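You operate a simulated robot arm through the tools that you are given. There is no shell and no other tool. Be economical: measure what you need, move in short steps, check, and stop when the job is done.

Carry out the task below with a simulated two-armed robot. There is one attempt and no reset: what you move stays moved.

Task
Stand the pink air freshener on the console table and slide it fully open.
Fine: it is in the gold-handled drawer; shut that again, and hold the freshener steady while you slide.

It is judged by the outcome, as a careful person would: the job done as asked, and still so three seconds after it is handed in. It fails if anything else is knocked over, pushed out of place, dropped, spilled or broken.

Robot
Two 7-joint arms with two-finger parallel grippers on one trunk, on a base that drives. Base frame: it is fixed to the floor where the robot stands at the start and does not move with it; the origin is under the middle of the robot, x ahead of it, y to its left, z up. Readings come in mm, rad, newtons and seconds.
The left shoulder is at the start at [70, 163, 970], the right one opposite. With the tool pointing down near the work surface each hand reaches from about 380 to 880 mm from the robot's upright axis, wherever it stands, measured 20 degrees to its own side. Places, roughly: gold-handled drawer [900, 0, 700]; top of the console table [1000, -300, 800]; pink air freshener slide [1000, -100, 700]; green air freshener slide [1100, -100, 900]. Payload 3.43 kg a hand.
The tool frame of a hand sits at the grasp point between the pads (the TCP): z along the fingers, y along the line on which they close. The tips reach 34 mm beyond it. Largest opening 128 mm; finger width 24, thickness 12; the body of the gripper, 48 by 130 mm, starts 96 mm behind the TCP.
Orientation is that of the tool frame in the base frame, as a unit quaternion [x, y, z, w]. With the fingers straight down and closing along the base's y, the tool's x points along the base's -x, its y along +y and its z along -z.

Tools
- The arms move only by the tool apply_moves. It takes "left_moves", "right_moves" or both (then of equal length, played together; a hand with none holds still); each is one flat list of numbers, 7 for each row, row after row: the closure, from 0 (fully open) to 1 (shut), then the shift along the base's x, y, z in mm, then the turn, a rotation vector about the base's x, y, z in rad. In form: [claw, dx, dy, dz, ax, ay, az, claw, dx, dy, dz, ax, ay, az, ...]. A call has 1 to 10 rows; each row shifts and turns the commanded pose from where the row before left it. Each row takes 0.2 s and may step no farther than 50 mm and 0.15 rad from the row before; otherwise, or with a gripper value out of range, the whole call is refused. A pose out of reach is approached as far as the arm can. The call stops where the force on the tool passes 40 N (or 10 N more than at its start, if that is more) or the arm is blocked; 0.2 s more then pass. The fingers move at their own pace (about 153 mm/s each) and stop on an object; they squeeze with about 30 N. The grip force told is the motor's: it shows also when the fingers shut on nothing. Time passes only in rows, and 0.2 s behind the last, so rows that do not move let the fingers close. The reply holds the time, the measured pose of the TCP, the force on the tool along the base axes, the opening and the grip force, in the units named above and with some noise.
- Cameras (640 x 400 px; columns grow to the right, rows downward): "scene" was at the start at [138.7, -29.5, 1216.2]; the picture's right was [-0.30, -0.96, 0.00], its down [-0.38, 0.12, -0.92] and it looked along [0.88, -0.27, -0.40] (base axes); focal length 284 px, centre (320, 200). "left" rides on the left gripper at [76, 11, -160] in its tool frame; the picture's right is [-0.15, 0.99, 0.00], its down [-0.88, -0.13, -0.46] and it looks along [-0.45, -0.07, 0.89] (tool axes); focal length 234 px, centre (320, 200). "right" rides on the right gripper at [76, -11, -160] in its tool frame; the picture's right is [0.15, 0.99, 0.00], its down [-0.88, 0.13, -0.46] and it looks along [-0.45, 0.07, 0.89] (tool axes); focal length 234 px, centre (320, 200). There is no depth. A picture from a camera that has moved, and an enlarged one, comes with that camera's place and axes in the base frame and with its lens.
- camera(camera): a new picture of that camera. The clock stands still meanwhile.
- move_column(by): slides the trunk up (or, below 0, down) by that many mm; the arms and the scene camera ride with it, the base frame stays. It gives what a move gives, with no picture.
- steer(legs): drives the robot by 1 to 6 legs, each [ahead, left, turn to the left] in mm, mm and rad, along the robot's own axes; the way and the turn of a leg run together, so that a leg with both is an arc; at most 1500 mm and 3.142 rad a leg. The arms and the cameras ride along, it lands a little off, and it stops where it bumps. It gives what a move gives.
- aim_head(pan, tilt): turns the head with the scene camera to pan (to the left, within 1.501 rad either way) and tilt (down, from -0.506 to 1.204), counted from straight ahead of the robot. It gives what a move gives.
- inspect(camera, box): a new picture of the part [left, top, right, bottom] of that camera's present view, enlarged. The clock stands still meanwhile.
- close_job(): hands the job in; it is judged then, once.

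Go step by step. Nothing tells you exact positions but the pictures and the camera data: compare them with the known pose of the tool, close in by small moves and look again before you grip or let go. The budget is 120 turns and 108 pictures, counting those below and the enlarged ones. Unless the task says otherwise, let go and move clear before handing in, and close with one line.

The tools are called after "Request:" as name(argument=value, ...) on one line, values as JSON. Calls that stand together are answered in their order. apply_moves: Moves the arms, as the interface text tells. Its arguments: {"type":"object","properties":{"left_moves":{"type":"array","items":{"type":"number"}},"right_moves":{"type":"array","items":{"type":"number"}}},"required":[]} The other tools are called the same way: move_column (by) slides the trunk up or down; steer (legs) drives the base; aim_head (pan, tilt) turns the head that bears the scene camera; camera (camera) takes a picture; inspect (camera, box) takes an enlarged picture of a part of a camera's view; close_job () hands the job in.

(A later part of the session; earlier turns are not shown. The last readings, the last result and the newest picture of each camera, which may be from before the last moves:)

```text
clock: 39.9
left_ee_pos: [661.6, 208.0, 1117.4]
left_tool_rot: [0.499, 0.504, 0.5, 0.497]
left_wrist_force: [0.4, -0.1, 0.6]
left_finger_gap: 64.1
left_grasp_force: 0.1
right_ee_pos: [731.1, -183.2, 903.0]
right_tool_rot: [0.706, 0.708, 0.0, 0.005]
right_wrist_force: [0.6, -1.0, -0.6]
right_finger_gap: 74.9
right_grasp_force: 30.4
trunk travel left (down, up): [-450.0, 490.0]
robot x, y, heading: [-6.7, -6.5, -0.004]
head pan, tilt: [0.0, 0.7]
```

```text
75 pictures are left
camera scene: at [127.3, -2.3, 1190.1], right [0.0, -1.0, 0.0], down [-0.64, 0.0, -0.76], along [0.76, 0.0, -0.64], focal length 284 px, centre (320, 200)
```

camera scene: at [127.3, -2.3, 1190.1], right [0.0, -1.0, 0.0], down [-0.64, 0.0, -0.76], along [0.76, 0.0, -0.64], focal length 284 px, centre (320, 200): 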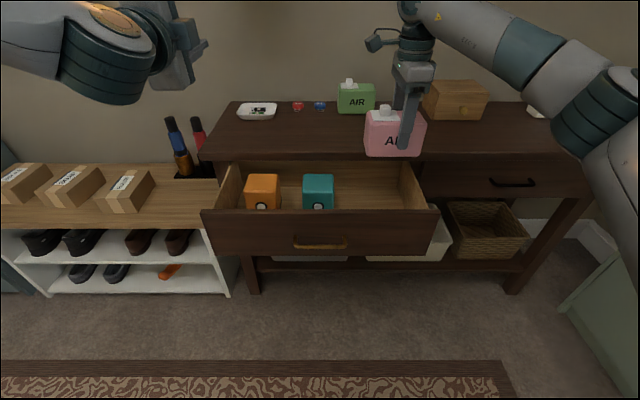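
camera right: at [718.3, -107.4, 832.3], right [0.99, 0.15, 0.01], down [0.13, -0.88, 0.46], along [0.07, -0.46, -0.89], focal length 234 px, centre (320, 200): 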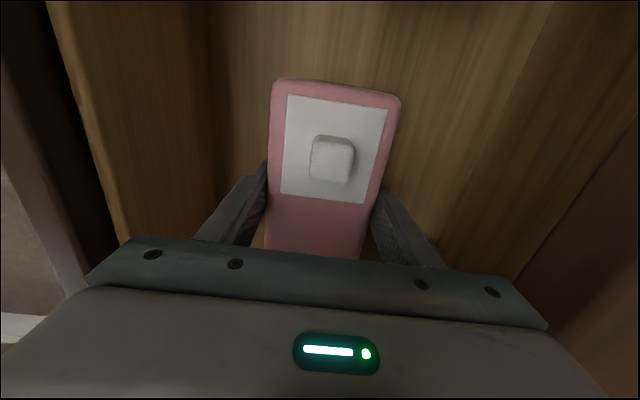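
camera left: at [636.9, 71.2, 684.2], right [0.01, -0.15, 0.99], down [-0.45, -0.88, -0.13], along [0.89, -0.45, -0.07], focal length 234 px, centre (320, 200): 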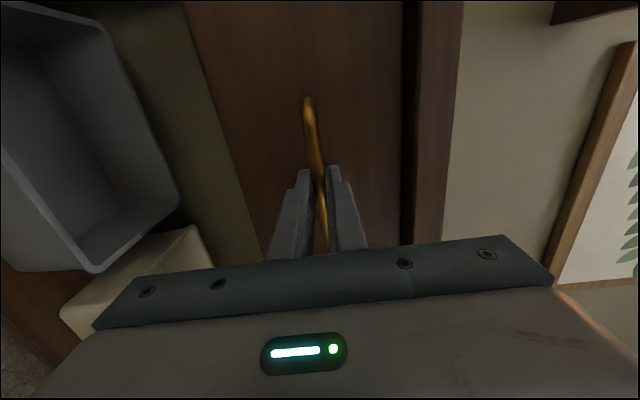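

The freshener is held well clear. Next I'll back off and lower the left hand (closed, pointing forward) in front of the drawer to push it shut.

Request:
steer(legs=[[-240, 0, 0]])

Request:
apply_moves(left_moves=[1, 5, -22, -40, 0, 0, 0, 1, 5, -22, -40, 0, 0, 0, 1, 5, -22, -40, 0, 0, 0, 1, 5, -22, -40, 0, 0, 0, 1, 5, -22, -40, 0, 0, 0, 1, 5, -22, -40, 0, 0, 0, 1, 5, -22, -40, 0, 0, 0, 1, 5, -22, -40, 0, 0, 0, 1, 5, -20, -40, 0, 0, 0, 1, 0, -10, -40, 0, 0, 0])

Request:
camera(camera="scene")

Request:
camera(camera="left")

```text
clock: 41.6
left_ee_pos: [423.6, 204.9, 1117.2]
left_tool_rot: [0.5, 0.503, 0.5, 0.497]
left_wrist_force: [-0.9, 0.6, -0.3]
left_finger_gap: 63.8
left_grasp_force: 0.1
right_ee_pos: [490.5, -185.8, 902.5]
right_tool_rot: [0.709, 0.706, 0.0, 0.005]
right_wrist_force: [-0.9, 0.7, -0.6]
right_finger_gap: 74.6
right_grasp_force: 29.8
trunk travel left (down, up): [-450.0, 490.0]
robot x, y, heading: [-248.2, 0.1, -0.002]
head pan, tilt: [0.0, 0.7]
```

```text
clock: 43.9
left_ee_pos: [460.2, -25.6, 734.0]
left_tool_rot: [0.499, 0.507, 0.501, 0.494]
left_wrist_force: [0.6, 0.0, -0.7]
left_finger_gap: 0.0
left_grasp_force: 30.2
left hand out of reach, approached as far as the arm can: row 4, 7, 9, 10
right_ee_pos: [490.6, -186.0, 901.4]
right_tool_rot: [0.709, 0.705, 0.001, 0.004]
right_wrist_force: [0.4, 0.2, -1.3]
right_finger_gap: 74.5
right_grasp_force: 30.1
trunk travel left (down, up): [-450.0, 490.0]
robot x, y, heading: [-242.6, 1.2, -0.003]
head pan, tilt: [0.0, 0.7]
```

```text
74 pictures are left
camera scene: at [-110.6, -2.6, 1190.1], right [-0.01, -1.0, 0.0], down [-0.64, 0.0, -0.76], along [0.76, 0.0, -0.64], focal length 284 px, centre (320, 200)
```

scene: 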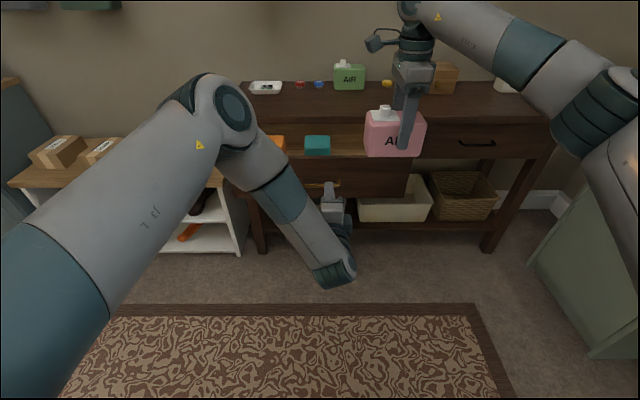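

```text
73 pictures are left
camera left: at [299.1, 45.9, 746.9], right [0.01, -0.15, 0.99], down [-0.45, -0.89, -0.13], along [0.9, -0.44, -0.08], focal length 234 px, centre (320, 200)
```

left: 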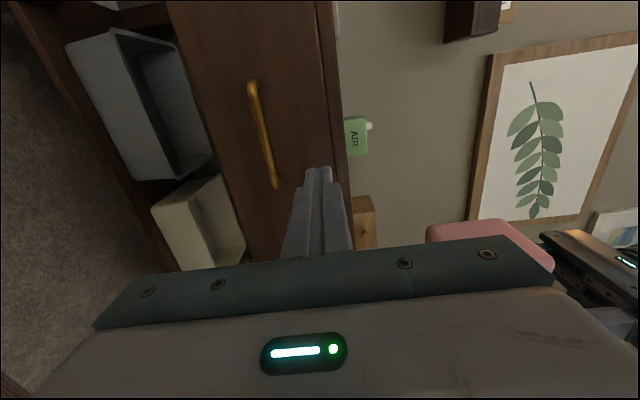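

The left fingertips are slightly high (z 734, drawer top ~747). I'll raise the right hand for margin and lower the trunk 25 mm.

Request:
apply_moves(right_moves=[1, 0, 0, 20, 0, 0, 0, 1, 0, 0, 25, 0, 0, 0, 1, 0, 0, 20, 0, 0, 0])

Request:
move_column(by=-25)

Request:
steer(legs=[[100, 0, 0]])

Request:
camera(camera="left")

```text
clock: 44.6
left_ee_pos: [460.7, -26.9, 735.1]
left_tool_rot: [0.5, 0.506, 0.501, 0.493]
left_wrist_force: [-0.4, 1.4, 0.3]
left_finger_gap: 0.1
left_grasp_force: 30.1
right_ee_pos: [489.3, -185.6, 967.9]
right_tool_rot: [0.709, 0.705, 0.0, 0.005]
right_wrist_force: [-0.4, -0.3, -1.6]
right_finger_gap: 74.7
right_grasp_force: 30.6
trunk travel left (down, up): [-450.0, 490.0]
robot x, y, heading: [-247.2, -1.7, -0.006]
head pan, tilt: [0.0, 0.7]
```

```text
clock: 45.4
left_ee_pos: [460.1, -27.2, 711.2]
left_tool_rot: [0.499, 0.506, 0.501, 0.493]
left_wrist_force: [-0.4, -0.3, -0.7]
left_finger_gap: 0.0
left_grasp_force: 30.3
right_ee_pos: [488.7, -185.9, 942.7]
right_tool_rot: [0.708, 0.706, 0.0, 0.004]
right_wrist_force: [0.0, 0.0, -1.1]
right_finger_gap: 74.6
right_grasp_force: 29.9
trunk travel left (down, up): [-425.0, 515.0]
robot x, y, heading: [-243.6, 0.0, -0.004]
head pan, tilt: [0.0, 0.7]
```

```text
clock: 46.5
left_ee_pos: [559.1, -28.6, 708.2]
left_tool_rot: [0.5, 0.506, 0.5, 0.493]
left_wrist_force: [0.6, -0.8, -0.2]
left_finger_gap: 0.1
left_grasp_force: 30.4
right_ee_pos: [588.5, -187.7, 942.5]
right_tool_rot: [0.709, 0.705, 0.0, 0.004]
right_wrist_force: [-0.4, 0.0, -2.0]
right_finger_gap: 74.4
right_grasp_force: 30.3
trunk travel left (down, up): [-425.0, 515.0]
robot x, y, heading: [-149.2, -2.6, -0.009]
head pan, tilt: [0.0, 0.7]
```

```text
72 pictures are left
camera left: at [397.7, 44.8, 721.8], right [0.02, -0.15, 0.99], down [-0.45, -0.89, -0.12], along [0.89, -0.44, -0.08], focal length 234 px, centre (320, 200)
```

left: 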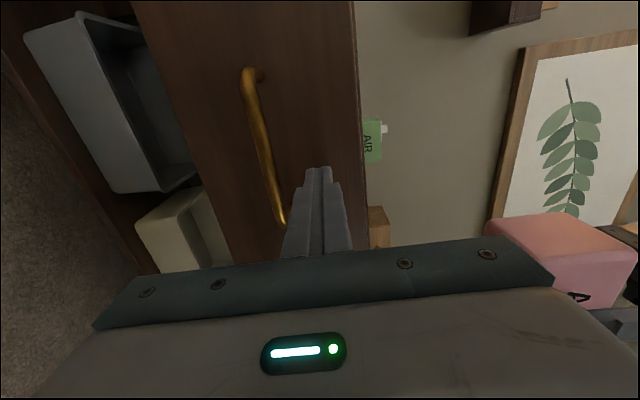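

The tip is at the drawer face. I'll drive forward to push the drawer in.

Request:
steer(legs=[[100, 0, 0], [100, 0, 0]])

Request:
camera(camera="scene")

Request:
camera(camera="left")

```text
clock: 48.4
left_ee_pos: [756.3, -27.9, 709.1]
left_tool_rot: [0.5, 0.507, 0.5, 0.493]
left_wrist_force: [1.4, 0.2, -0.4]
left_finger_gap: 0.1
left_grasp_force: 29.1
right_ee_pos: [787.0, -188.2, 940.5]
right_tool_rot: [0.708, 0.706, 0.0, 0.004]
right_wrist_force: [0.3, -1.0, -0.9]
right_finger_gap: 74.4
right_grasp_force: 29.4
trunk travel left (down, up): [-425.0, 515.0]
robot x, y, heading: [45.6, -0.8, -0.009]
head pan, tilt: [0.0, 0.7]
```

```text
71 pictures are left
camera scene: at [186.6, -4.1, 1165.0], right [-0.01, -1.0, 0.0], down [-0.65, 0.0, -0.76], along [0.76, 0.0, -0.65], focal length 284 px, centre (320, 200)
```

scene: 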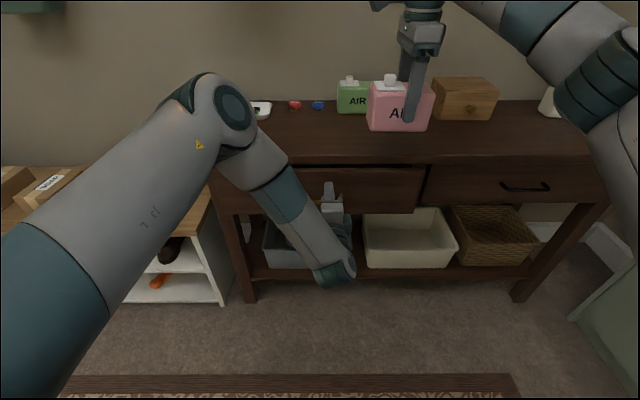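

```text
70 pictures are left
camera left: at [596.1, 44.3, 721.9], right [0.02, -0.15, 0.99], down [-0.45, -0.89, -0.12], along [0.89, -0.44, -0.08], focal length 234 px, centre (320, 200)
```

left: 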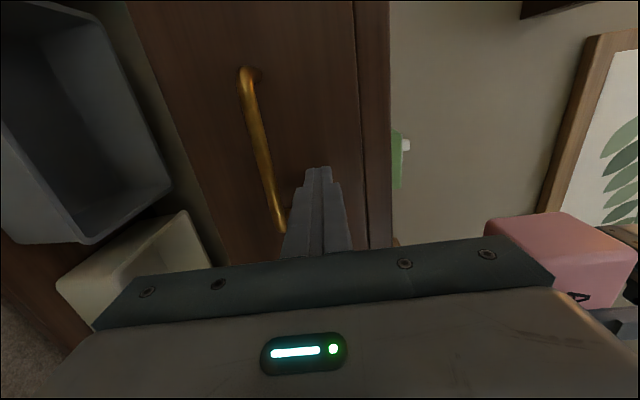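

It's nearly shut. I'll finish with the arm, watching for the stop.

Request:
apply_moves(left_moves=[1, 10, 0, 0, 0, 0, 0, 1, 10, 0, 0, 0, 0, 0, 1, 10, 0, 0, 0, 0, 0, 1, 8, 0, 0, 0, 0, 0, 1, 8, 0, 0, 0, 0, 0, 1, 8, 0, 0, 0, 0, 0, 1, 6, 0, 0, 0, 0, 0, 1, 6, 0, 0, 0, 0, 0, 1, 6, 0, 0, 0, 0, 0])

Request:
camera(camera="scene")

Request:
camera(camera="left")

```text
clock: 50.1
left_ee_pos: [810.7, -36.9, 715.4]
left_tool_rot: [0.5, 0.51, 0.501, 0.489]
left_wrist_force: [-20.5, 6.0, 8.0]
left_finger_gap: 0.0
left_grasp_force: 29.4
left hand out of reach, approached as far as the arm can: row 3, 5, 8
right_ee_pos: [783.4, -185.6, 944.2]
right_tool_rot: [0.708, 0.706, 0.001, 0.005]
right_wrist_force: [-1.0, 1.4, -1.0]
right_finger_gap: 74.6
right_grasp_force: 30.4
trunk travel left (down, up): [-425.0, 515.0]
robot x, y, heading: [51.0, -1.2, -0.004]
head pan, tilt: [0.0, 0.7]
stopped in row 8 (left hand): the force on the tool passed its limit (the readings are from after the stop); the commanded pose is now the measured one
```

```text
69 pictures are left
camera scene: at [181.5, -3.1, 1165.8], right [0.0, -1.0, 0.0], down [-0.64, 0.0, -0.77], along [0.77, 0.0, -0.64], focal length 284 px, centre (320, 200)
```

scene: 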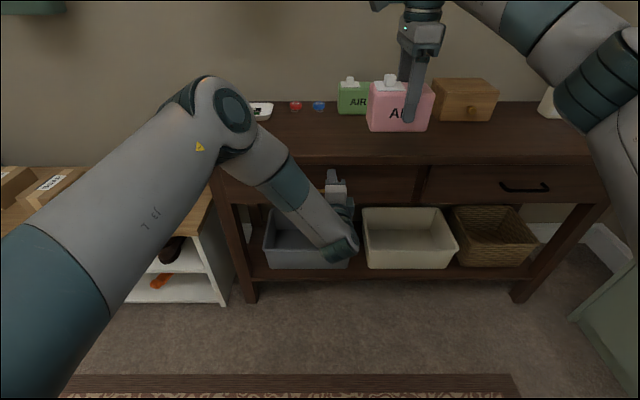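

```text
68 pictures are left
camera left: at [648.2, 35.2, 729.5], right [0.02, -0.15, 0.99], down [-0.44, -0.89, -0.12], along [0.9, -0.43, -0.09], focal length 234 px, centre (320, 200)
```

left: 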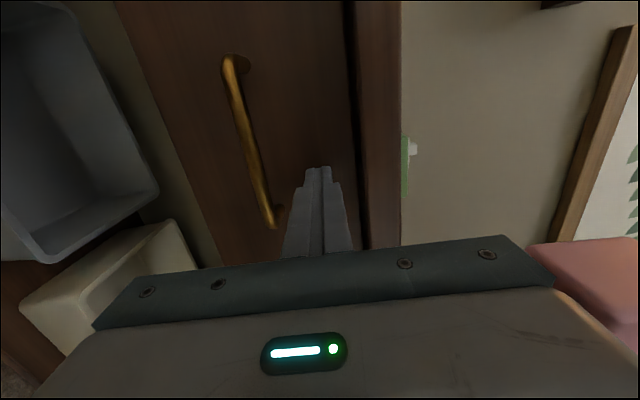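

The drawer is shut, its face flush with its neighbour. I'll withdraw the left hand by backing up, then raise it.

Request:
steer(legs=[[-110, 0, 0]])

Request:
apply_moves(left_moves=[1, 0, 10, 35, 0, 0, 0, 1, 0, 20, 40, 0, 0, 0, 1, 0, 25, 40, 0, 0, 0, 1, 0, 25, 40, 0, 0, 0, 1, 0, 25, 40, 0, 0, 0, 1, 0, 20, 40, 0, 0, 0, 1, 0, 10, 0, 0, 0, 0])

Request:
camera(camera="scene")

```text
clock: 51.3
left_ee_pos: [704.1, -35.4, 712.8]
left_tool_rot: [0.501, 0.512, 0.499, 0.488]
left_wrist_force: [0.2, -0.1, 0.6]
left_finger_gap: 0.0
left_grasp_force: 30.3
right_ee_pos: [678.7, -184.7, 942.5]
right_tool_rot: [0.708, 0.706, 0.0, 0.005]
right_wrist_force: [-0.4, -1.2, -1.4]
right_finger_gap: 74.5
right_grasp_force: 29.5
trunk travel left (down, up): [-425.0, 515.0]
robot x, y, heading: [-56.5, -3.3, -0.008]
head pan, tilt: [0.0, 0.7]
```

```text
clock: 52.9
left_ee_pos: [705.9, 100.6, 946.1]
left_tool_rot: [0.501, 0.512, 0.499, 0.488]
left_wrist_force: [0.1, 0.8, 0.2]
left_finger_gap: 0.1
left_grasp_force: 30.0
right_ee_pos: [679.7, -185.2, 941.2]
right_tool_rot: [0.708, 0.706, -0.001, 0.005]
right_wrist_force: [-0.1, 0.3, -1.0]
right_finger_gap: 74.7
right_grasp_force: 30.0
trunk travel left (down, up): [-425.0, 515.0]
robot x, y, heading: [-58.1, 3.4, -0.005]
head pan, tilt: [0.0, 0.7]
```

```text
67 pictures are left
camera scene: at [78.9, -2.9, 1165.0], right [0.0, -1.0, 0.0], down [-0.65, 0.0, -0.76], along [0.76, 0.0, -0.65], focal length 284 px, centre (320, 200)
```

scene: 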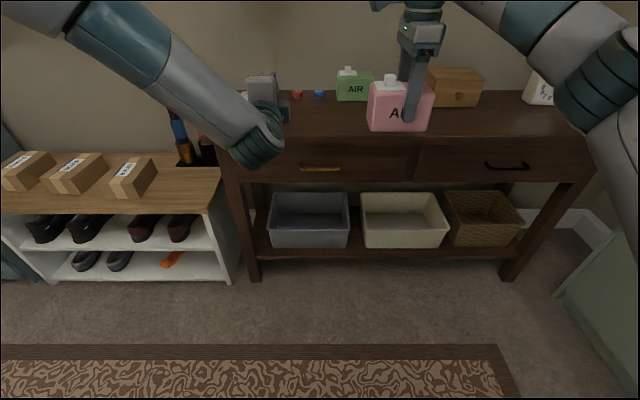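

Drawer closed and flush. I'll drive forward to bring the freshener over the free front area of the table.

Request:
steer(legs=[[100, 0, 0], [95, 0, 0]])

Request:
aim_head(pan=-0.2, tilt=0.6)

Request:
camera(camera="scene")

Request:
camera(camera="right")

```text
clock: 54.8
left_ee_pos: [901.0, 100.5, 944.9]
left_tool_rot: [0.501, 0.512, 0.499, 0.488]
left_wrist_force: [-0.6, -0.3, -0.3]
left_finger_gap: 0.1
left_grasp_force: 29.9
right_ee_pos: [875.4, -185.7, 941.2]
right_tool_rot: [0.708, 0.706, 0.0, 0.004]
right_wrist_force: [0.1, 0.8, -2.0]
right_finger_gap: 74.4
right_grasp_force: 29.8
trunk travel left (down, up): [-425.0, 515.0]
robot x, y, heading: [137.2, -0.8, -0.005]
head pan, tilt: [0.0, 0.7]
```

```text
clock: 55.5
left_ee_pos: [898.5, 100.4, 946.3]
left_tool_rot: [0.501, 0.512, 0.499, 0.488]
left_wrist_force: [-0.6, -0.1, 0.1]
left_finger_gap: 0.0
left_grasp_force: 30.1
right_ee_pos: [873.8, -184.9, 942.7]
right_tool_rot: [0.708, 0.706, 0.0, 0.005]
right_wrist_force: [0.1, 0.1, -1.1]
right_finger_gap: 74.7
right_grasp_force: 29.0
trunk travel left (down, up): [-425.0, 515.0]
robot x, y, heading: [136.6, 0.7, -0.001]
head pan, tilt: [-0.201, 0.6]
```

```text
66 pictures are left
camera scene: at [274.4, -21.1, 1173.8], right [-0.2, -0.98, 0.0], down [-0.55, 0.11, -0.82], along [0.81, -0.17, -0.57], focal length 284 px, centre (320, 200)
```

scene: 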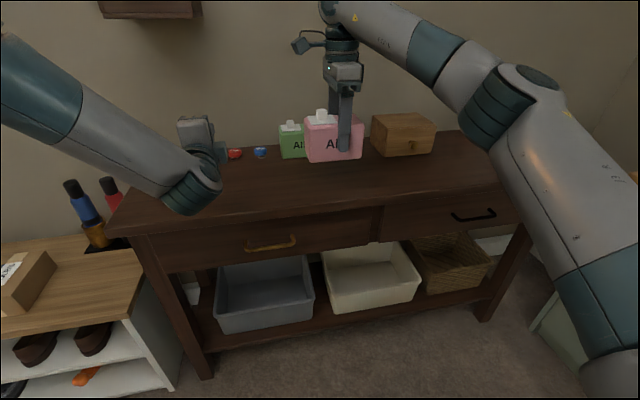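

```text
65 pictures are left
camera right: at [862.2, -109.0, 1101.3], right [0.99, 0.15, 0.01], down [0.13, -0.88, 0.46], along [0.07, -0.46, -0.89], focal length 234 px, centre (320, 200)
```

right: 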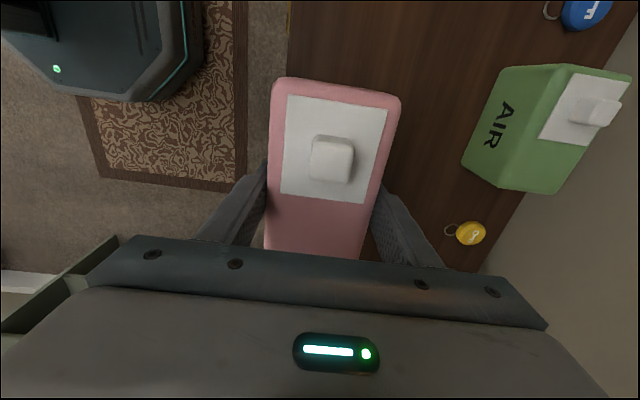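

The freshener is above clear table, x 837–912. I'll shift slightly inward and lower, then creep down to contact.

Request:
apply_moves(right_moves=[1, 10, 0, -20, 0, 0, 0, 1, 8, 0, -25, 0, 0, 0, 1, 0, 0, -20, 0, 0, 0, 1, 0, 0, 0, 0, 0, 0])

Request:
inspect(camera="scene", box=[260, 80, 420, 200])

```text
clock: 56.5
left_ee_pos: [898.9, 100.2, 947.0]
left_tool_rot: [0.502, 0.511, 0.499, 0.488]
left_wrist_force: [0.7, 0.0, 0.0]
left_finger_gap: 0.0
left_grasp_force: 30.5
right_ee_pos: [892.2, -186.1, 874.1]
right_tool_rot: [0.708, 0.706, 0.0, 0.005]
right_wrist_force: [0.4, 0.7, -0.6]
right_finger_gap: 74.6
right_grasp_force: 29.4
trunk travel left (down, up): [-425.0, 515.0]
robot x, y, heading: [135.4, -1.6, -0.003]
head pan, tilt: [-0.201, 0.6]
```

```text
3.33 times, centred on (340, 140) of scene
camera zoom: at [274.5, -21.0, 1173.8], right [-0.2, -0.98, 0.0], down [-0.55, 0.11, -0.82], along [0.81, -0.17, -0.57], focal length 946 px, centre (253, 400)
```

zoom: 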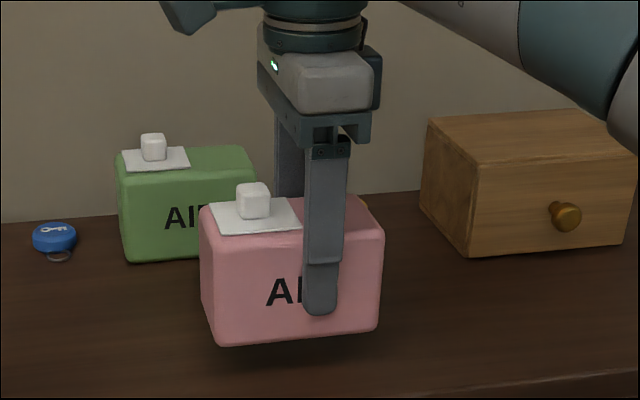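

The bottom looks ~30 mm above the table. I'll continue down, slowing to small steps.

Request:
apply_moves(right_moves=[1, 0, 0, -10, 0, 0, 0, 1, 0, 0, -10, 0, 0, 0, 1, 0, 0, -3, 0, 0, 0, 1, 0, 0, -3, 0, 0, 0, 1, 0, 0, -2, 0, 0, 0])

Request:
inspect(camera="scene", box=[260, 80, 420, 200])

```text
clock: 57.7
left_ee_pos: [898.8, 100.9, 947.1]
left_tool_rot: [0.502, 0.511, 0.5, 0.487]
left_wrist_force: [0.3, -0.5, -0.4]
left_finger_gap: 0.0
left_grasp_force: 29.9
right_ee_pos: [891.0, -185.9, 848.5]
right_tool_rot: [0.707, 0.707, 0.001, 0.006]
right_wrist_force: [-0.1, 0.0, -1.5]
right_finger_gap: 74.4
right_grasp_force: 29.7
trunk travel left (down, up): [-425.0, 515.0]
robot x, y, heading: [134.1, -4.9, -0.006]
head pan, tilt: [-0.201, 0.6]
```

```text
3.33 times, centred on (340, 140) of scene
camera zoom: at [274.7, -21.2, 1173.8], right [-0.2, -0.98, 0.0], down [-0.55, 0.11, -0.82], along [0.81, -0.17, -0.57], focal length 946 px, centre (253, 400)
```

zoom: 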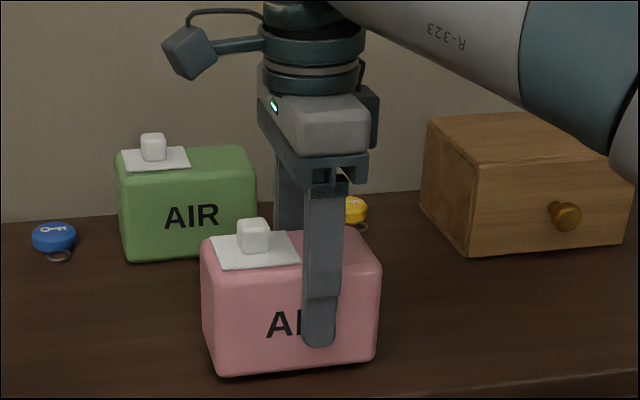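

Very near the table. I'll creep down in 2 mm steps.

Request:
apply_moves(right_moves=[1, 0, 0, -2, 0, 0, 0, 1, 0, 0, -2, 0, 0, 0, 1, 0, 0, -2, 0, 0, 0, 1, 0, 0, 0, 0, 0, 0])

Request:
inspect(camera="scene", box=[300, 130, 400, 205])

```text
clock: 58.7
left_ee_pos: [900.5, 101.3, 946.5]
left_tool_rot: [0.502, 0.511, 0.499, 0.488]
left_wrist_force: [0.1, -0.6, -0.3]
left_finger_gap: 0.1
left_grasp_force: 30.1
right_ee_pos: [893.2, -184.1, 841.3]
right_tool_rot: [0.707, 0.707, 0.0, 0.005]
right_wrist_force: [0.1, 1.1, -0.6]
right_finger_gap: 74.6
right_grasp_force: 30.4
trunk travel left (down, up): [-425.0, 515.0]
robot x, y, heading: [136.9, 0.3, -0.003]
head pan, tilt: [-0.201, 0.6]
```

```text
5.33 times, centred on (350, 168) of scene
camera zoom: at [274.7, -21.2, 1173.8], right [-0.2, -0.98, 0.0], down [-0.55, 0.11, -0.82], along [0.81, -0.17, -0.57], focal length 1514 px, centre (160, 373)
```

zoom: 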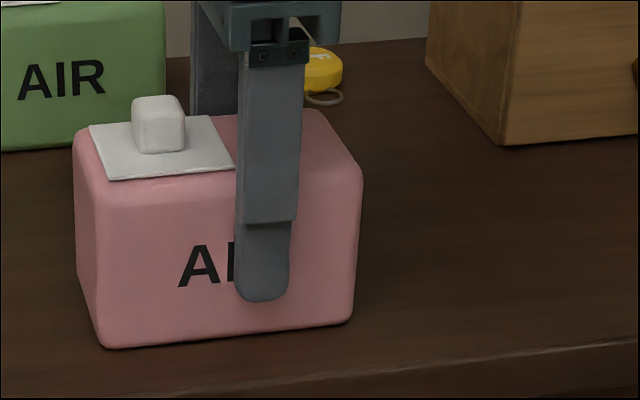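

No contact force yet, so I'll keep creeping.

Request:
apply_moves(right_moves=[1, 0, 0, -2, 0, 0, 0, 1, 0, 0, -2, 0, 0, 0, 1, 0, 0, 0, 0, 0, 0])

```text
clock: 59.5
left_ee_pos: [898.2, 100.2, 948.8]
left_tool_rot: [0.501, 0.511, 0.5, 0.488]
left_wrist_force: [0.6, -0.8, -0.2]
left_finger_gap: 0.2
left_grasp_force: 29.4
right_ee_pos: [891.9, -185.0, 843.0]
right_tool_rot: [0.708, 0.706, 0.002, 0.006]
right_wrist_force: [7.6, -4.2, 24.3]
right_finger_gap: 74.5
right_grasp_force: 29.4
trunk travel left (down, up): [-425.0, 515.0]
robot x, y, heading: [137.3, 0.1, -0.001]
head pan, tilt: [-0.201, 0.6]
```

Contact. I'll ease off, open, and regrip at the right-hand end so the knob's path is clear.

Request:
apply_moves(right_moves=[1, 0, 0, 2, 0, 0, 0, 0.25, 0, 0, 0, 0, 0, 0, 0.25, 0, 0, 0, 0, 0, 0, 0.25, 0, -12, 0, 0, 0, 0, 0.25, 0, -12, 0, 0, 0, 0, 0.25, 0, -12, 0, 0, 0, 0, 0.25, 0, 0, 0, 0, 0, 0])

Request:
inspect(camera="scene", box=[280, 90, 420, 200])

Request:
camera(camera="right")

```text
clock: 61.1
left_ee_pos: [899.1, 100.9, 947.2]
left_tool_rot: [0.501, 0.512, 0.499, 0.487]
left_wrist_force: [-0.1, -0.3, 0.0]
left_finger_gap: 0.0
left_grasp_force: 29.8
right_ee_pos: [892.5, -221.5, 838.7]
right_tool_rot: [0.707, 0.707, 0.0, 0.005]
right_wrist_force: [0.0, 0.3, -1.0]
right_finger_gap: 96.0
right_grasp_force: 0.1
trunk travel left (down, up): [-425.0, 515.0]
robot x, y, heading: [140.7, -1.3, -0.001]
head pan, tilt: [-0.201, 0.6]
```

```text
3.64 times, centred on (350, 145) of scene
camera zoom: at [274.6, -21.0, 1173.8], right [-0.2, -0.98, 0.0], down [-0.55, 0.11, -0.82], along [0.81, -0.17, -0.57], focal length 1032 px, centre (211, 400)
```

zoom: 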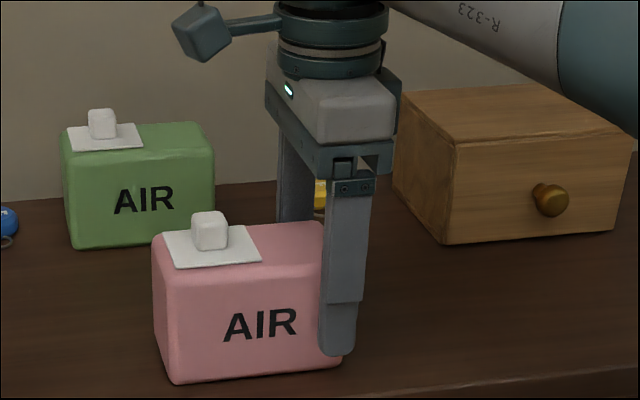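

```text
60 pictures are left
camera right: at [880.4, -144.6, 999.6], right [0.99, 0.15, 0.01], down [0.13, -0.88, 0.46], along [0.07, -0.46, -0.89], focal length 234 px, centre (320, 200)
```

right: 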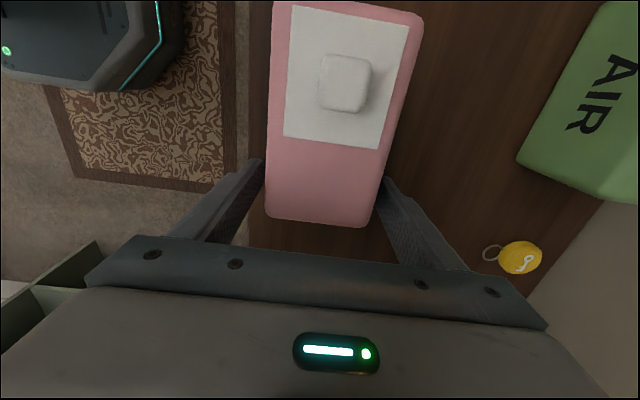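

The freshener stands alone on the table. I'll grip its right end with the right hand to hold it steady, and bring the left hand (closed) in front-left of the knob.

Request:
apply_moves(right_moves=[1, 0, 0, 0, 0, 0, 0, 1, 0, 0, 0, 0, 0, 0, 1, 0, 0, 0, 0, 0, 0, 1, 0, 0, 0, 0, 0, 0, 1, 0, 0, 0, 0, 0, 0, 1, 0, 0, 0, 0, 0, 0, 1, 0, 0, 0, 0, 0, 0], left_moves=[1, -40, 0, 0, 0, 0, 0, 1, -30, -30, 0, 0, 0, 0, 1, -20, -40, 0, 0, 0, 0, 1, 0, -40, 0, 0, 0, 0, 1, 0, -40, 0, 0, 0, 0, 1, 0, -40, 0, 0, 0, 0, 1, 0, -10, 0, 0, 0, 0])

Request:
camera(camera="scene")

Request:
camera(camera="left")

```text
clock: 62.7
left_ee_pos: [809.3, -99.8, 948.0]
left_tool_rot: [0.502, 0.512, 0.5, 0.487]
left_wrist_force: [0.8, 0.9, -0.6]
left_finger_gap: 0.0
left_grasp_force: 29.9
right_ee_pos: [892.9, -221.1, 840.3]
right_tool_rot: [0.708, 0.707, 0.0, 0.006]
right_wrist_force: [0.2, 0.1, 0.7]
right_finger_gap: 74.8
right_grasp_force: 30.3
trunk travel left (down, up): [-425.0, 515.0]
robot x, y, heading: [134.4, -0.2, -0.003]
head pan, tilt: [-0.201, 0.6]
```

```text
59 pictures are left
camera scene: at [274.7, -20.9, 1173.8], right [-0.2, -0.98, 0.0], down [-0.55, 0.11, -0.82], along [0.81, -0.17, -0.57], focal length 284 px, centre (320, 200)
```

scene: 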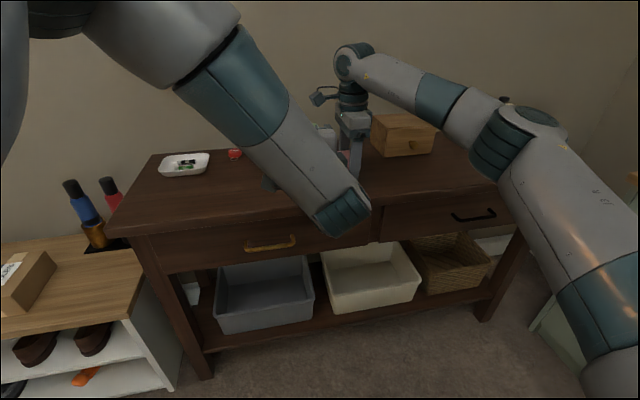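

```text
58 pictures are left
camera left: at [647.3, -29.2, 962.7], right [0.03, -0.15, 0.99], down [-0.44, -0.89, -0.12], along [0.9, -0.43, -0.09], focal length 234 px, centre (320, 200)
```

left: 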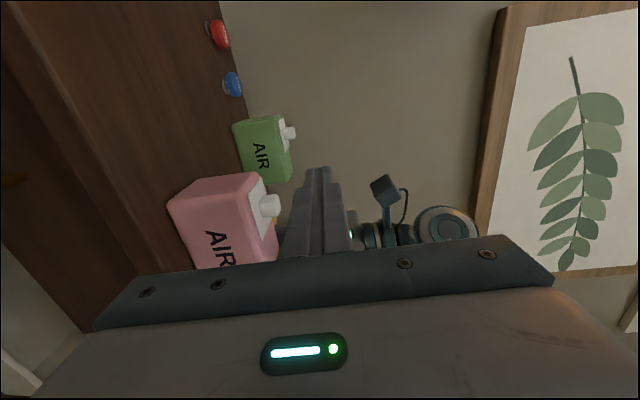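

The scene view is blocked by the left forearm, so I'll use the wrist cameras. I'll lower the left hand to knob height while still in front of the box.

Request:
apply_moves(left_moves=[1, 0, 0, -35, 0, 0, 0, 1, 0, 0, -35, 0, 0, 0, 1, 0, 0, 0, 0, 0, 0])

Request:
camera(camera="left")

Request:
camera(camera="right")

```text
clock: 63.5
left_ee_pos: [810.5, -97.6, 877.5]
left_tool_rot: [0.498, 0.515, 0.499, 0.488]
left_wrist_force: [-0.2, -0.8, -0.4]
left_finger_gap: 0.0
left_grasp_force: 29.9
right_ee_pos: [892.2, -221.2, 839.7]
right_tool_rot: [0.708, 0.706, 0.0, 0.006]
right_wrist_force: [-0.2, -0.2, 0.6]
right_finger_gap: 74.8
right_grasp_force: 30.0
trunk travel left (down, up): [-425.0, 515.0]
robot x, y, heading: [137.9, 0.4, -0.003]
head pan, tilt: [-0.201, 0.6]
```

```text
57 pictures are left
camera left: at [648.5, -27.4, 891.7], right [0.03, -0.14, 0.99], down [-0.43, -0.89, -0.11], along [0.9, -0.43, -0.09], focal length 234 px, centre (320, 200)
```

left: 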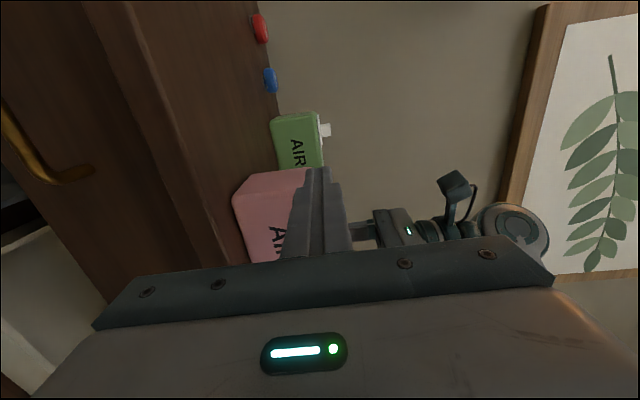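

```text
56 pictures are left
camera right: at [880.4, -144.9, 999.5], right [0.99, 0.15, 0.01], down [0.13, -0.88, 0.46], along [0.07, -0.46, -0.89], focal length 234 px, centre (320, 200)
```

right: 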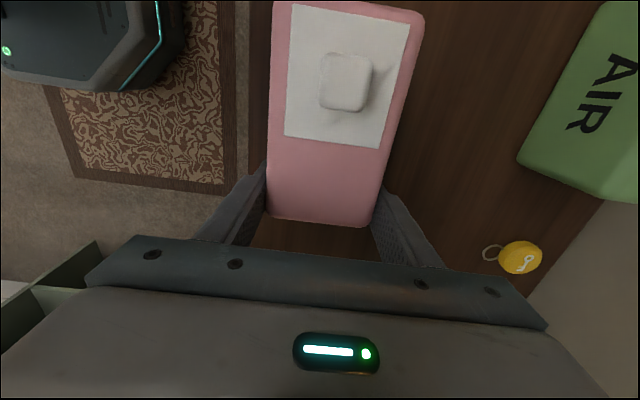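

Fingers at z 865–889, just above the box top (~859). I'll advance along the left side of the knob.

Request:
apply_moves(left_moves=[1, 20, 0, -1, 0, 0, 0, 1, 20, 0, 0, 0, 0, 0, 1, 18, 0, 0, 0, 0, 0, 1, 0, 0, 0, 0, 0, 0])

Request:
camera(camera="right")

Request:
camera(camera="left")

```text
clock: 64.5
left_ee_pos: [867.3, -99.7, 875.2]
left_tool_rot: [0.501, 0.511, 0.5, 0.487]
left_wrist_force: [-16.4, 7.8, 4.0]
left_finger_gap: 0.0
left_grasp_force: 29.5
right_ee_pos: [893.3, -223.3, 841.0]
right_tool_rot: [0.709, 0.705, 0.001, 0.005]
right_wrist_force: [16.2, -9.2, -1.1]
right_finger_gap: 74.8
right_grasp_force: 29.8
trunk travel left (down, up): [-425.0, 515.0]
robot x, y, heading: [137.5, -4.0, -0.005]
head pan, tilt: [-0.201, 0.6]
```

```text
55 pictures are left
camera right: at [881.1, -146.5, 999.5], right [0.99, 0.14, 0.01], down [0.12, -0.88, 0.46], along [0.07, -0.46, -0.89], focal length 234 px, centre (320, 200)
```

right: 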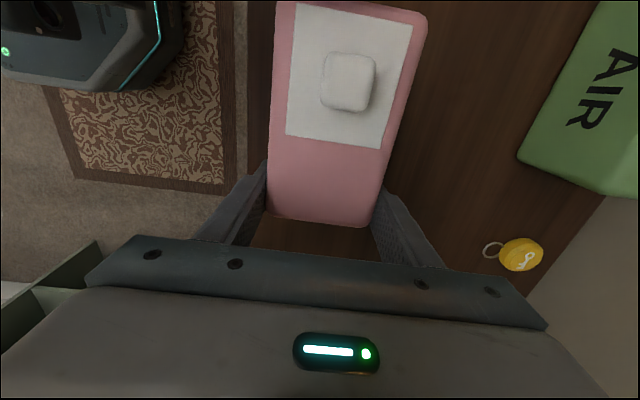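

```text
54 pictures are left
camera left: at [705.9, -28.8, 890.7], right [0.03, -0.15, 0.99], down [-0.44, -0.89, -0.12], along [0.9, -0.43, -0.09], focal length 234 px, centre (320, 200)
```

left: 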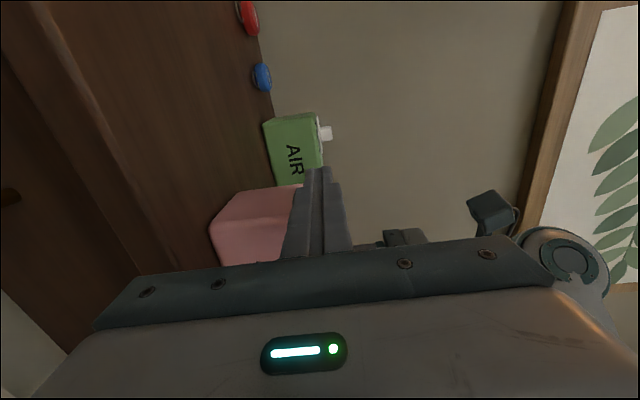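

Opposing forces of ~16 N show the finger is rubbing the box edge. I'll back out, raise 7 mm and come in again.

Request:
apply_moves(left_moves=[1, -20, 0, 0, 0, 0, 0, 1, -20, 0, 0, 0, 0, 0, 1, 0, 0, 7, 0, 0, 0, 1, 0, 0, 0, 0, 0, 0])

Request:
camera(camera="right")

```text
clock: 65.5
left_ee_pos: [834.7, -82.8, 864.3]
left_tool_rot: [0.5, 0.532, 0.494, 0.473]
left_wrist_force: [0.8, -0.4, -0.2]
left_finger_gap: 0.0
left_grasp_force: 30.1
right_ee_pos: [893.2, -220.2, 840.6]
right_tool_rot: [0.707, 0.707, 0.0, 0.004]
right_wrist_force: [-0.5, 1.0, -1.2]
right_finger_gap: 74.4
right_grasp_force: 30.0
trunk travel left (down, up): [-425.0, 515.0]
robot x, y, heading: [138.1, -1.8, 0.0]
head pan, tilt: [-0.201, 0.6]
```

```text
53 pictures are left
camera right: at [880.3, -144.7, 999.7], right [0.99, 0.15, 0.01], down [0.13, -0.88, 0.46], along [0.07, -0.46, -0.89], focal length 234 px, centre (320, 200)
```

right: 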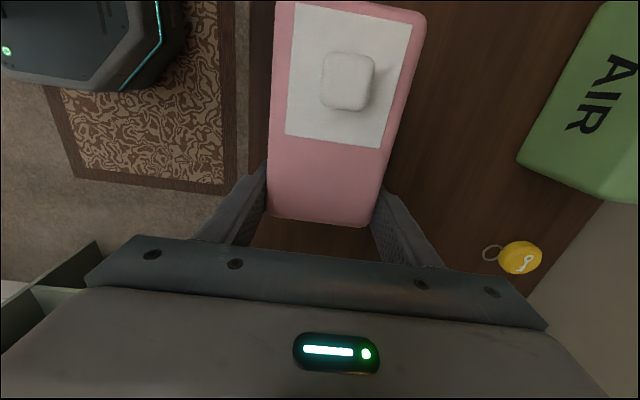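

The left pose reading is off from command; I'll let it settle and read again.

Request:
apply_moves(left_moves=[1, 0, 0, 0, 0, 0, 0, 1, 0, 0, 0, 0, 0, 0])

Request:
camera(camera="scene")

```text
clock: 66.1
left_ee_pos: [835.5, -82.0, 868.6]
left_tool_rot: [0.498, 0.531, 0.494, 0.476]
left_wrist_force: [-0.8, -0.4, -0.1]
left_finger_gap: 0.1
left_grasp_force: 30.0
right_ee_pos: [891.6, -220.9, 840.2]
right_tool_rot: [0.708, 0.706, 0.0, 0.004]
right_wrist_force: [-0.4, 0.8, 1.1]
right_finger_gap: 74.6
right_grasp_force: 29.8
trunk travel left (down, up): [-425.0, 515.0]
robot x, y, heading: [137.0, -0.5, -0.004]
head pan, tilt: [-0.201, 0.6]
```

```text
52 pictures are left
camera scene: at [274.5, -21.1, 1173.8], right [-0.2, -0.98, 0.0], down [-0.55, 0.11, -0.82], along [0.81, -0.17, -0.57], focal length 284 px, centre (320, 200)
```

scene: 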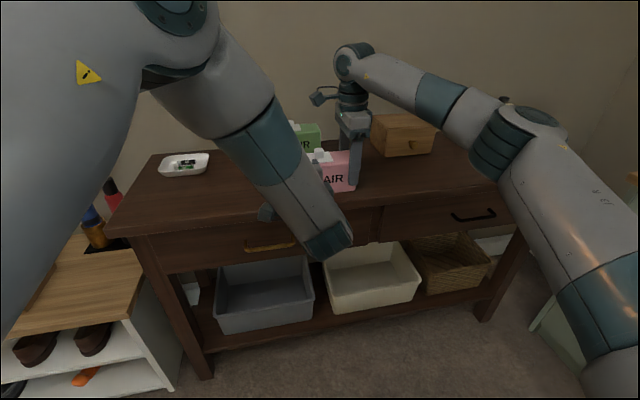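

The left arm is awkward this far across the midline when pointing straight ahead. I'll lift it slightly, level it, and yaw the tool toward the right (more natural for the left arm).

Request:
apply_moves(left_moves=[1, -15, 5, 20, 0, 0, 0, 1, -15, 10, 15, 0, -0.02, -0.1, 1, -5, 15, 5, 0, -0.02, -0.14, 1, 0, 15, 0, 0, -0.02, -0.14, 1, 0, 15, 0, 0, 0, -0.14, 1, 0, 0, 0, 0, 0, -0.13, 1, 0, 0, 0, 0, 0, 0])

Request:
camera(camera="left")

Request:
camera(camera="scene")

```text
clock: 67.7
left_ee_pos: [784.3, -73.1, 928.0]
left_tool_rot: [0.565, 0.412, 0.426, 0.574]
left_wrist_force: [0.0, 0.3, 0.3]
left_finger_gap: 0.0
left_grasp_force: 30.2
left hand out of reach, approached as far as the arm can: row 4, 5, 6
right_ee_pos: [891.2, -221.5, 840.3]
right_tool_rot: [0.708, 0.706, 0.0, 0.004]
right_wrist_force: [0.1, -0.2, 1.5]
right_finger_gap: 74.8
right_grasp_force: 30.4
trunk travel left (down, up): [-425.0, 515.0]
robot x, y, heading: [136.0, 1.3, -0.006]
head pan, tilt: [-0.201, 0.6]
```

```text
51 pictures are left
camera left: at [654.0, 45.6, 935.9], right [-0.07, -0.14, 0.99], down [-0.69, -0.71, -0.15], along [0.72, -0.69, -0.05], focal length 234 px, centre (320, 200)
```

left: 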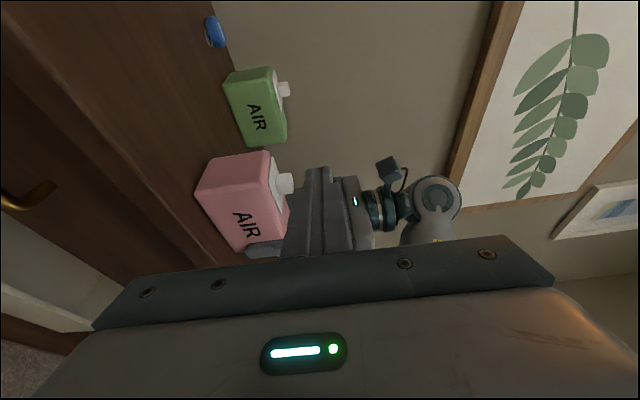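

```text
50 pictures are left
camera scene: at [274.5, -21.1, 1173.8], right [-0.2, -0.98, 0.0], down [-0.55, 0.11, -0.82], along [0.81, -0.17, -0.57], focal length 284 px, centre (320, 200)
```

scene: 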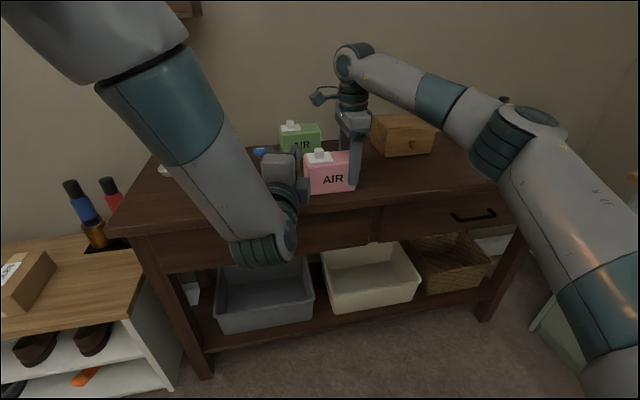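

The yaw is limited there. I'll instead roll the left tool to a more neutral posture (pointing forward and 30° down, fingers side by side along y), doing the turn in clear space in front of the table.

Request:
apply_moves(left_moves=[1, -5, 20, 15, 0, 0, 0.15, 1, -5, 20, 15, 0, 0, 0.15, 1, 0, 5, 0, -0.1393, 0.03733, 0.03733, 1, 0, 5, 0, -0.1393, 0.03733, 0.03733, 1, 0, 5, 0, -0.1393, 0.03733, 0.03733, 1, 0, 5, 0, -0.1393, 0.03733, 0.03733, 1, 0, 5, 0, -0.1393, 0.03733, 0.03733, 1, 0, 0, 0, -0.1393, 0.03733, 0.03733, 1, 0, 0, 0, -0.1393, 0.03733, 0.03733, 1, 0, 0, 0, -0.1393, 0.03733, 0.03733])

Request:
apply_moves(left_moves=[1, 0, 0, 0, -0.1393, 0.03733, 0.03733, 1, 0, 0, 0, -0.1393, 0.03733, 0.03733, 1, 0, 0, 0, -0.1393, 0.03733, 0.03733, 1, 0, 0, 0, 0, 0, 0])

Request:
camera(camera="scene")

Request:
camera(camera="left")

```text
clock: 69.9
left_ee_pos: [775.6, -6.3, 958.6]
left_tool_rot: [0.147, 0.815, 0.163, 0.537]
left_wrist_force: [0.0, 0.4, 0.2]
left_finger_gap: 0.0
left_grasp_force: 29.8
right_ee_pos: [892.5, -221.9, 840.4]
right_tool_rot: [0.708, 0.706, 0.0, 0.005]
right_wrist_force: [0.8, 1.0, -0.6]
right_finger_gap: 74.3
right_grasp_force: 29.4
trunk travel left (down, up): [-425.0, 515.0]
robot x, y, heading: [138.7, -3.3, -0.003]
head pan, tilt: [-0.201, 0.6]
```

```text
clock: 70.9
left_ee_pos: [775.5, -7.9, 956.8]
left_tool_rot: [-0.002, 0.866, 0.012, 0.5]
left_wrist_force: [-1.2, -0.5, 0.7]
left_finger_gap: 0.0
left_grasp_force: 30.1
right_ee_pos: [892.5, -220.5, 839.6]
right_tool_rot: [0.708, 0.706, 0.0, 0.005]
right_wrist_force: [-0.3, -1.3, 0.3]
right_finger_gap: 74.6
right_grasp_force: 30.0
trunk travel left (down, up): [-425.0, 515.0]
robot x, y, heading: [135.9, -3.9, -0.002]
head pan, tilt: [-0.201, 0.6]
```

```text
49 pictures are left
camera scene: at [274.5, -21.4, 1173.8], right [-0.2, -0.98, 0.0], down [-0.55, 0.11, -0.82], along [0.81, -0.17, -0.57], focal length 284 px, centre (320, 200)
```

scene: 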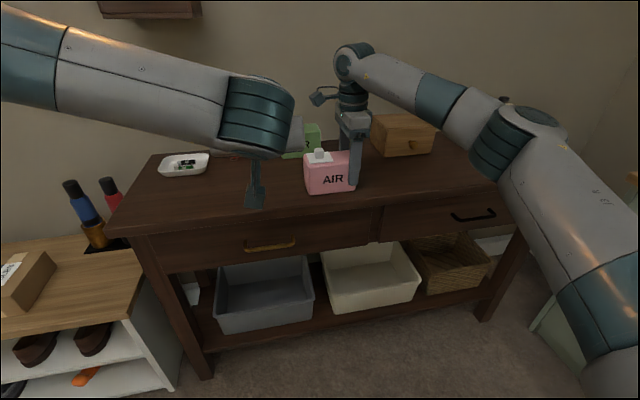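

```text
48 pictures are left
camera left: at [597.9, -0.7, 972.0], right [0.06, 0.99, 0.14], down [0.05, -0.15, 0.99], along [1.0, -0.05, -0.06], focal length 234 px, centre (320, 200)
```

left: 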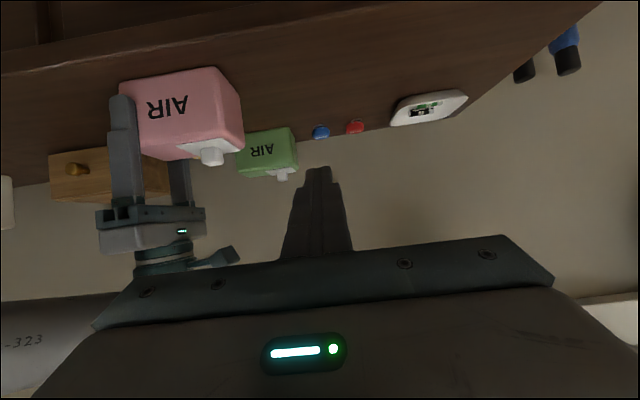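

Good posture, and both views are clear. I'll move the closed left fingers beside the freshener's left end at knob height.

Request:
apply_moves(left_moves=[1, 15, -28, -16, 0, 0, 0, 1, 25, -28, -16, 0, 0, 0, 1, 27, -28, -17, 0, 0, 0, 1, 27, 0, -17, 0, 0, 0, 1, 0, 0, 0, 0, 0, 0])

Request:
camera(camera="left")

Request:
inspect(camera="scene", box=[240, 90, 400, 210])

Request:
camera(camera="right")

```text
clock: 72.1
left_ee_pos: [869.0, -91.6, 892.9]
left_tool_rot: [-0.001, 0.867, 0.011, 0.499]
left_wrist_force: [-0.2, 0.0, -0.4]
left_finger_gap: 0.0
left_grasp_force: 30.3
right_ee_pos: [892.6, -222.1, 839.8]
right_tool_rot: [0.708, 0.706, 0.0, 0.004]
right_wrist_force: [-1.1, -1.0, 1.4]
right_finger_gap: 74.6
right_grasp_force: 30.1
trunk travel left (down, up): [-425.0, 515.0]
robot x, y, heading: [134.1, -2.2, -0.007]
head pan, tilt: [-0.201, 0.6]
```

```text
47 pictures are left
camera left: at [691.6, -85.4, 906.9], right [0.06, 0.99, 0.15], down [0.05, -0.15, 0.99], along [1.0, -0.05, -0.06], focal length 234 px, centre (320, 200)
```

left: 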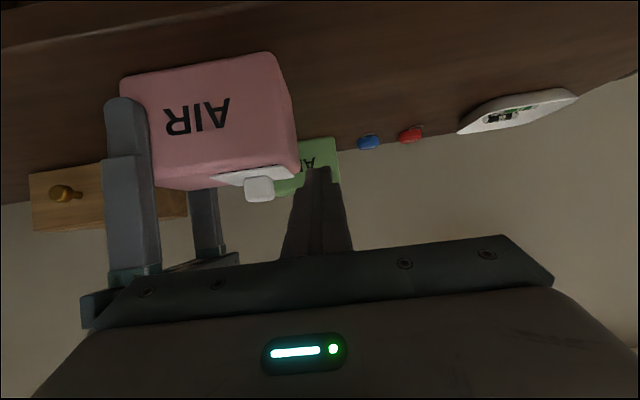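

```text
3.33 times, centred on (320, 150) of scene
camera zoom: at [274.4, -21.4, 1173.8], right [-0.2, -0.98, 0.0], down [-0.55, 0.11, -0.82], along [0.81, -0.17, -0.57], focal length 946 px, centre (320, 367)
```

zoom: 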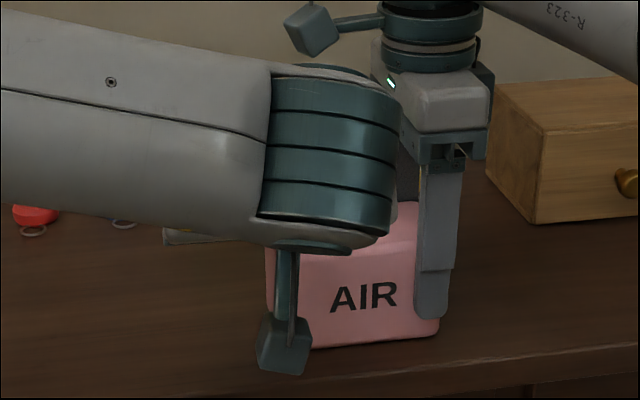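

```text
45 pictures are left
camera right: at [880.2, -145.0, 999.5], right [0.99, 0.15, 0.01], down [0.13, -0.88, 0.46], along [0.07, -0.46, -0.89], focal length 234 px, centre (320, 200)
```

right: 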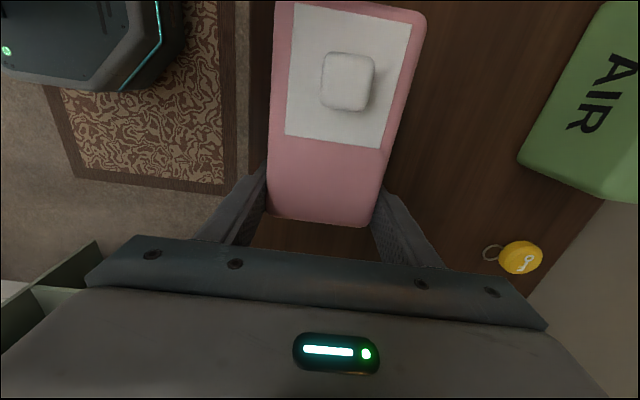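

The fingertip is beside the knob, just above the top face. I'll move right in small steps to make contact.

Request:
apply_moves(left_moves=[1, 0, -8, 2, 0, 0, 0, 1, 0, -8, 0, 0, 0, 0, 1, 0, -8, 0, 0, 0, 0, 1, 0, -6, 0, 0, 0, 0, 1, 0, -4, 0, 0, 0, 0])

Request:
camera(camera="right")

Request:
camera(camera="left")

```text
clock: 73.3
left_ee_pos: [868.3, -126.5, 893.4]
left_tool_rot: [-0.003, 0.866, 0.013, 0.5]
left_wrist_force: [0.1, 3.7, 1.5]
left_finger_gap: 0.5
left_grasp_force: 29.9
right_ee_pos: [890.7, -222.0, 840.4]
right_tool_rot: [0.707, 0.707, -0.001, 0.005]
right_wrist_force: [-0.5, -2.9, 0.7]
right_finger_gap: 74.6
right_grasp_force: 30.2
trunk travel left (down, up): [-425.0, 515.0]
robot x, y, heading: [140.6, 1.8, -0.005]
head pan, tilt: [-0.201, 0.6]
```

```text
44 pictures are left
camera right: at [880.4, -145.1, 999.5], right [0.99, 0.14, 0.01], down [0.13, -0.88, 0.46], along [0.07, -0.46, -0.89], focal length 234 px, centre (320, 200)
```

right: 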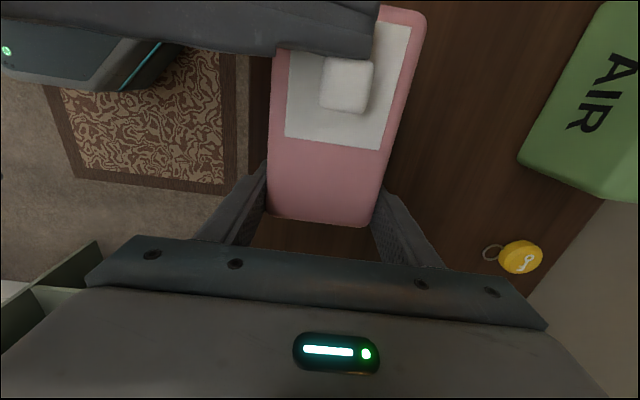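

```text
43 pictures are left
camera left: at [691.6, -118.8, 908.3], right [0.06, 0.99, 0.15], down [0.05, -0.15, 0.99], along [1.0, -0.05, -0.06], focal length 234 px, centre (320, 200)
```

left: 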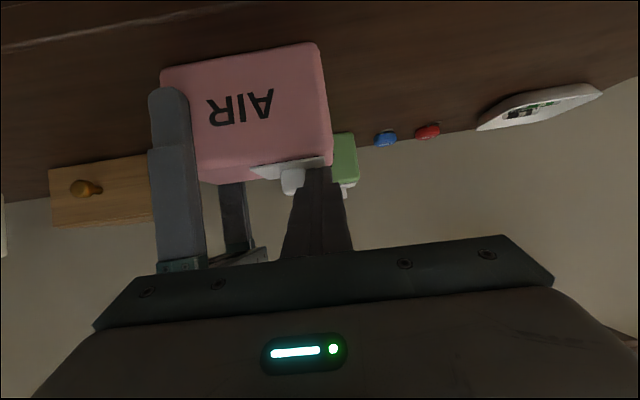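

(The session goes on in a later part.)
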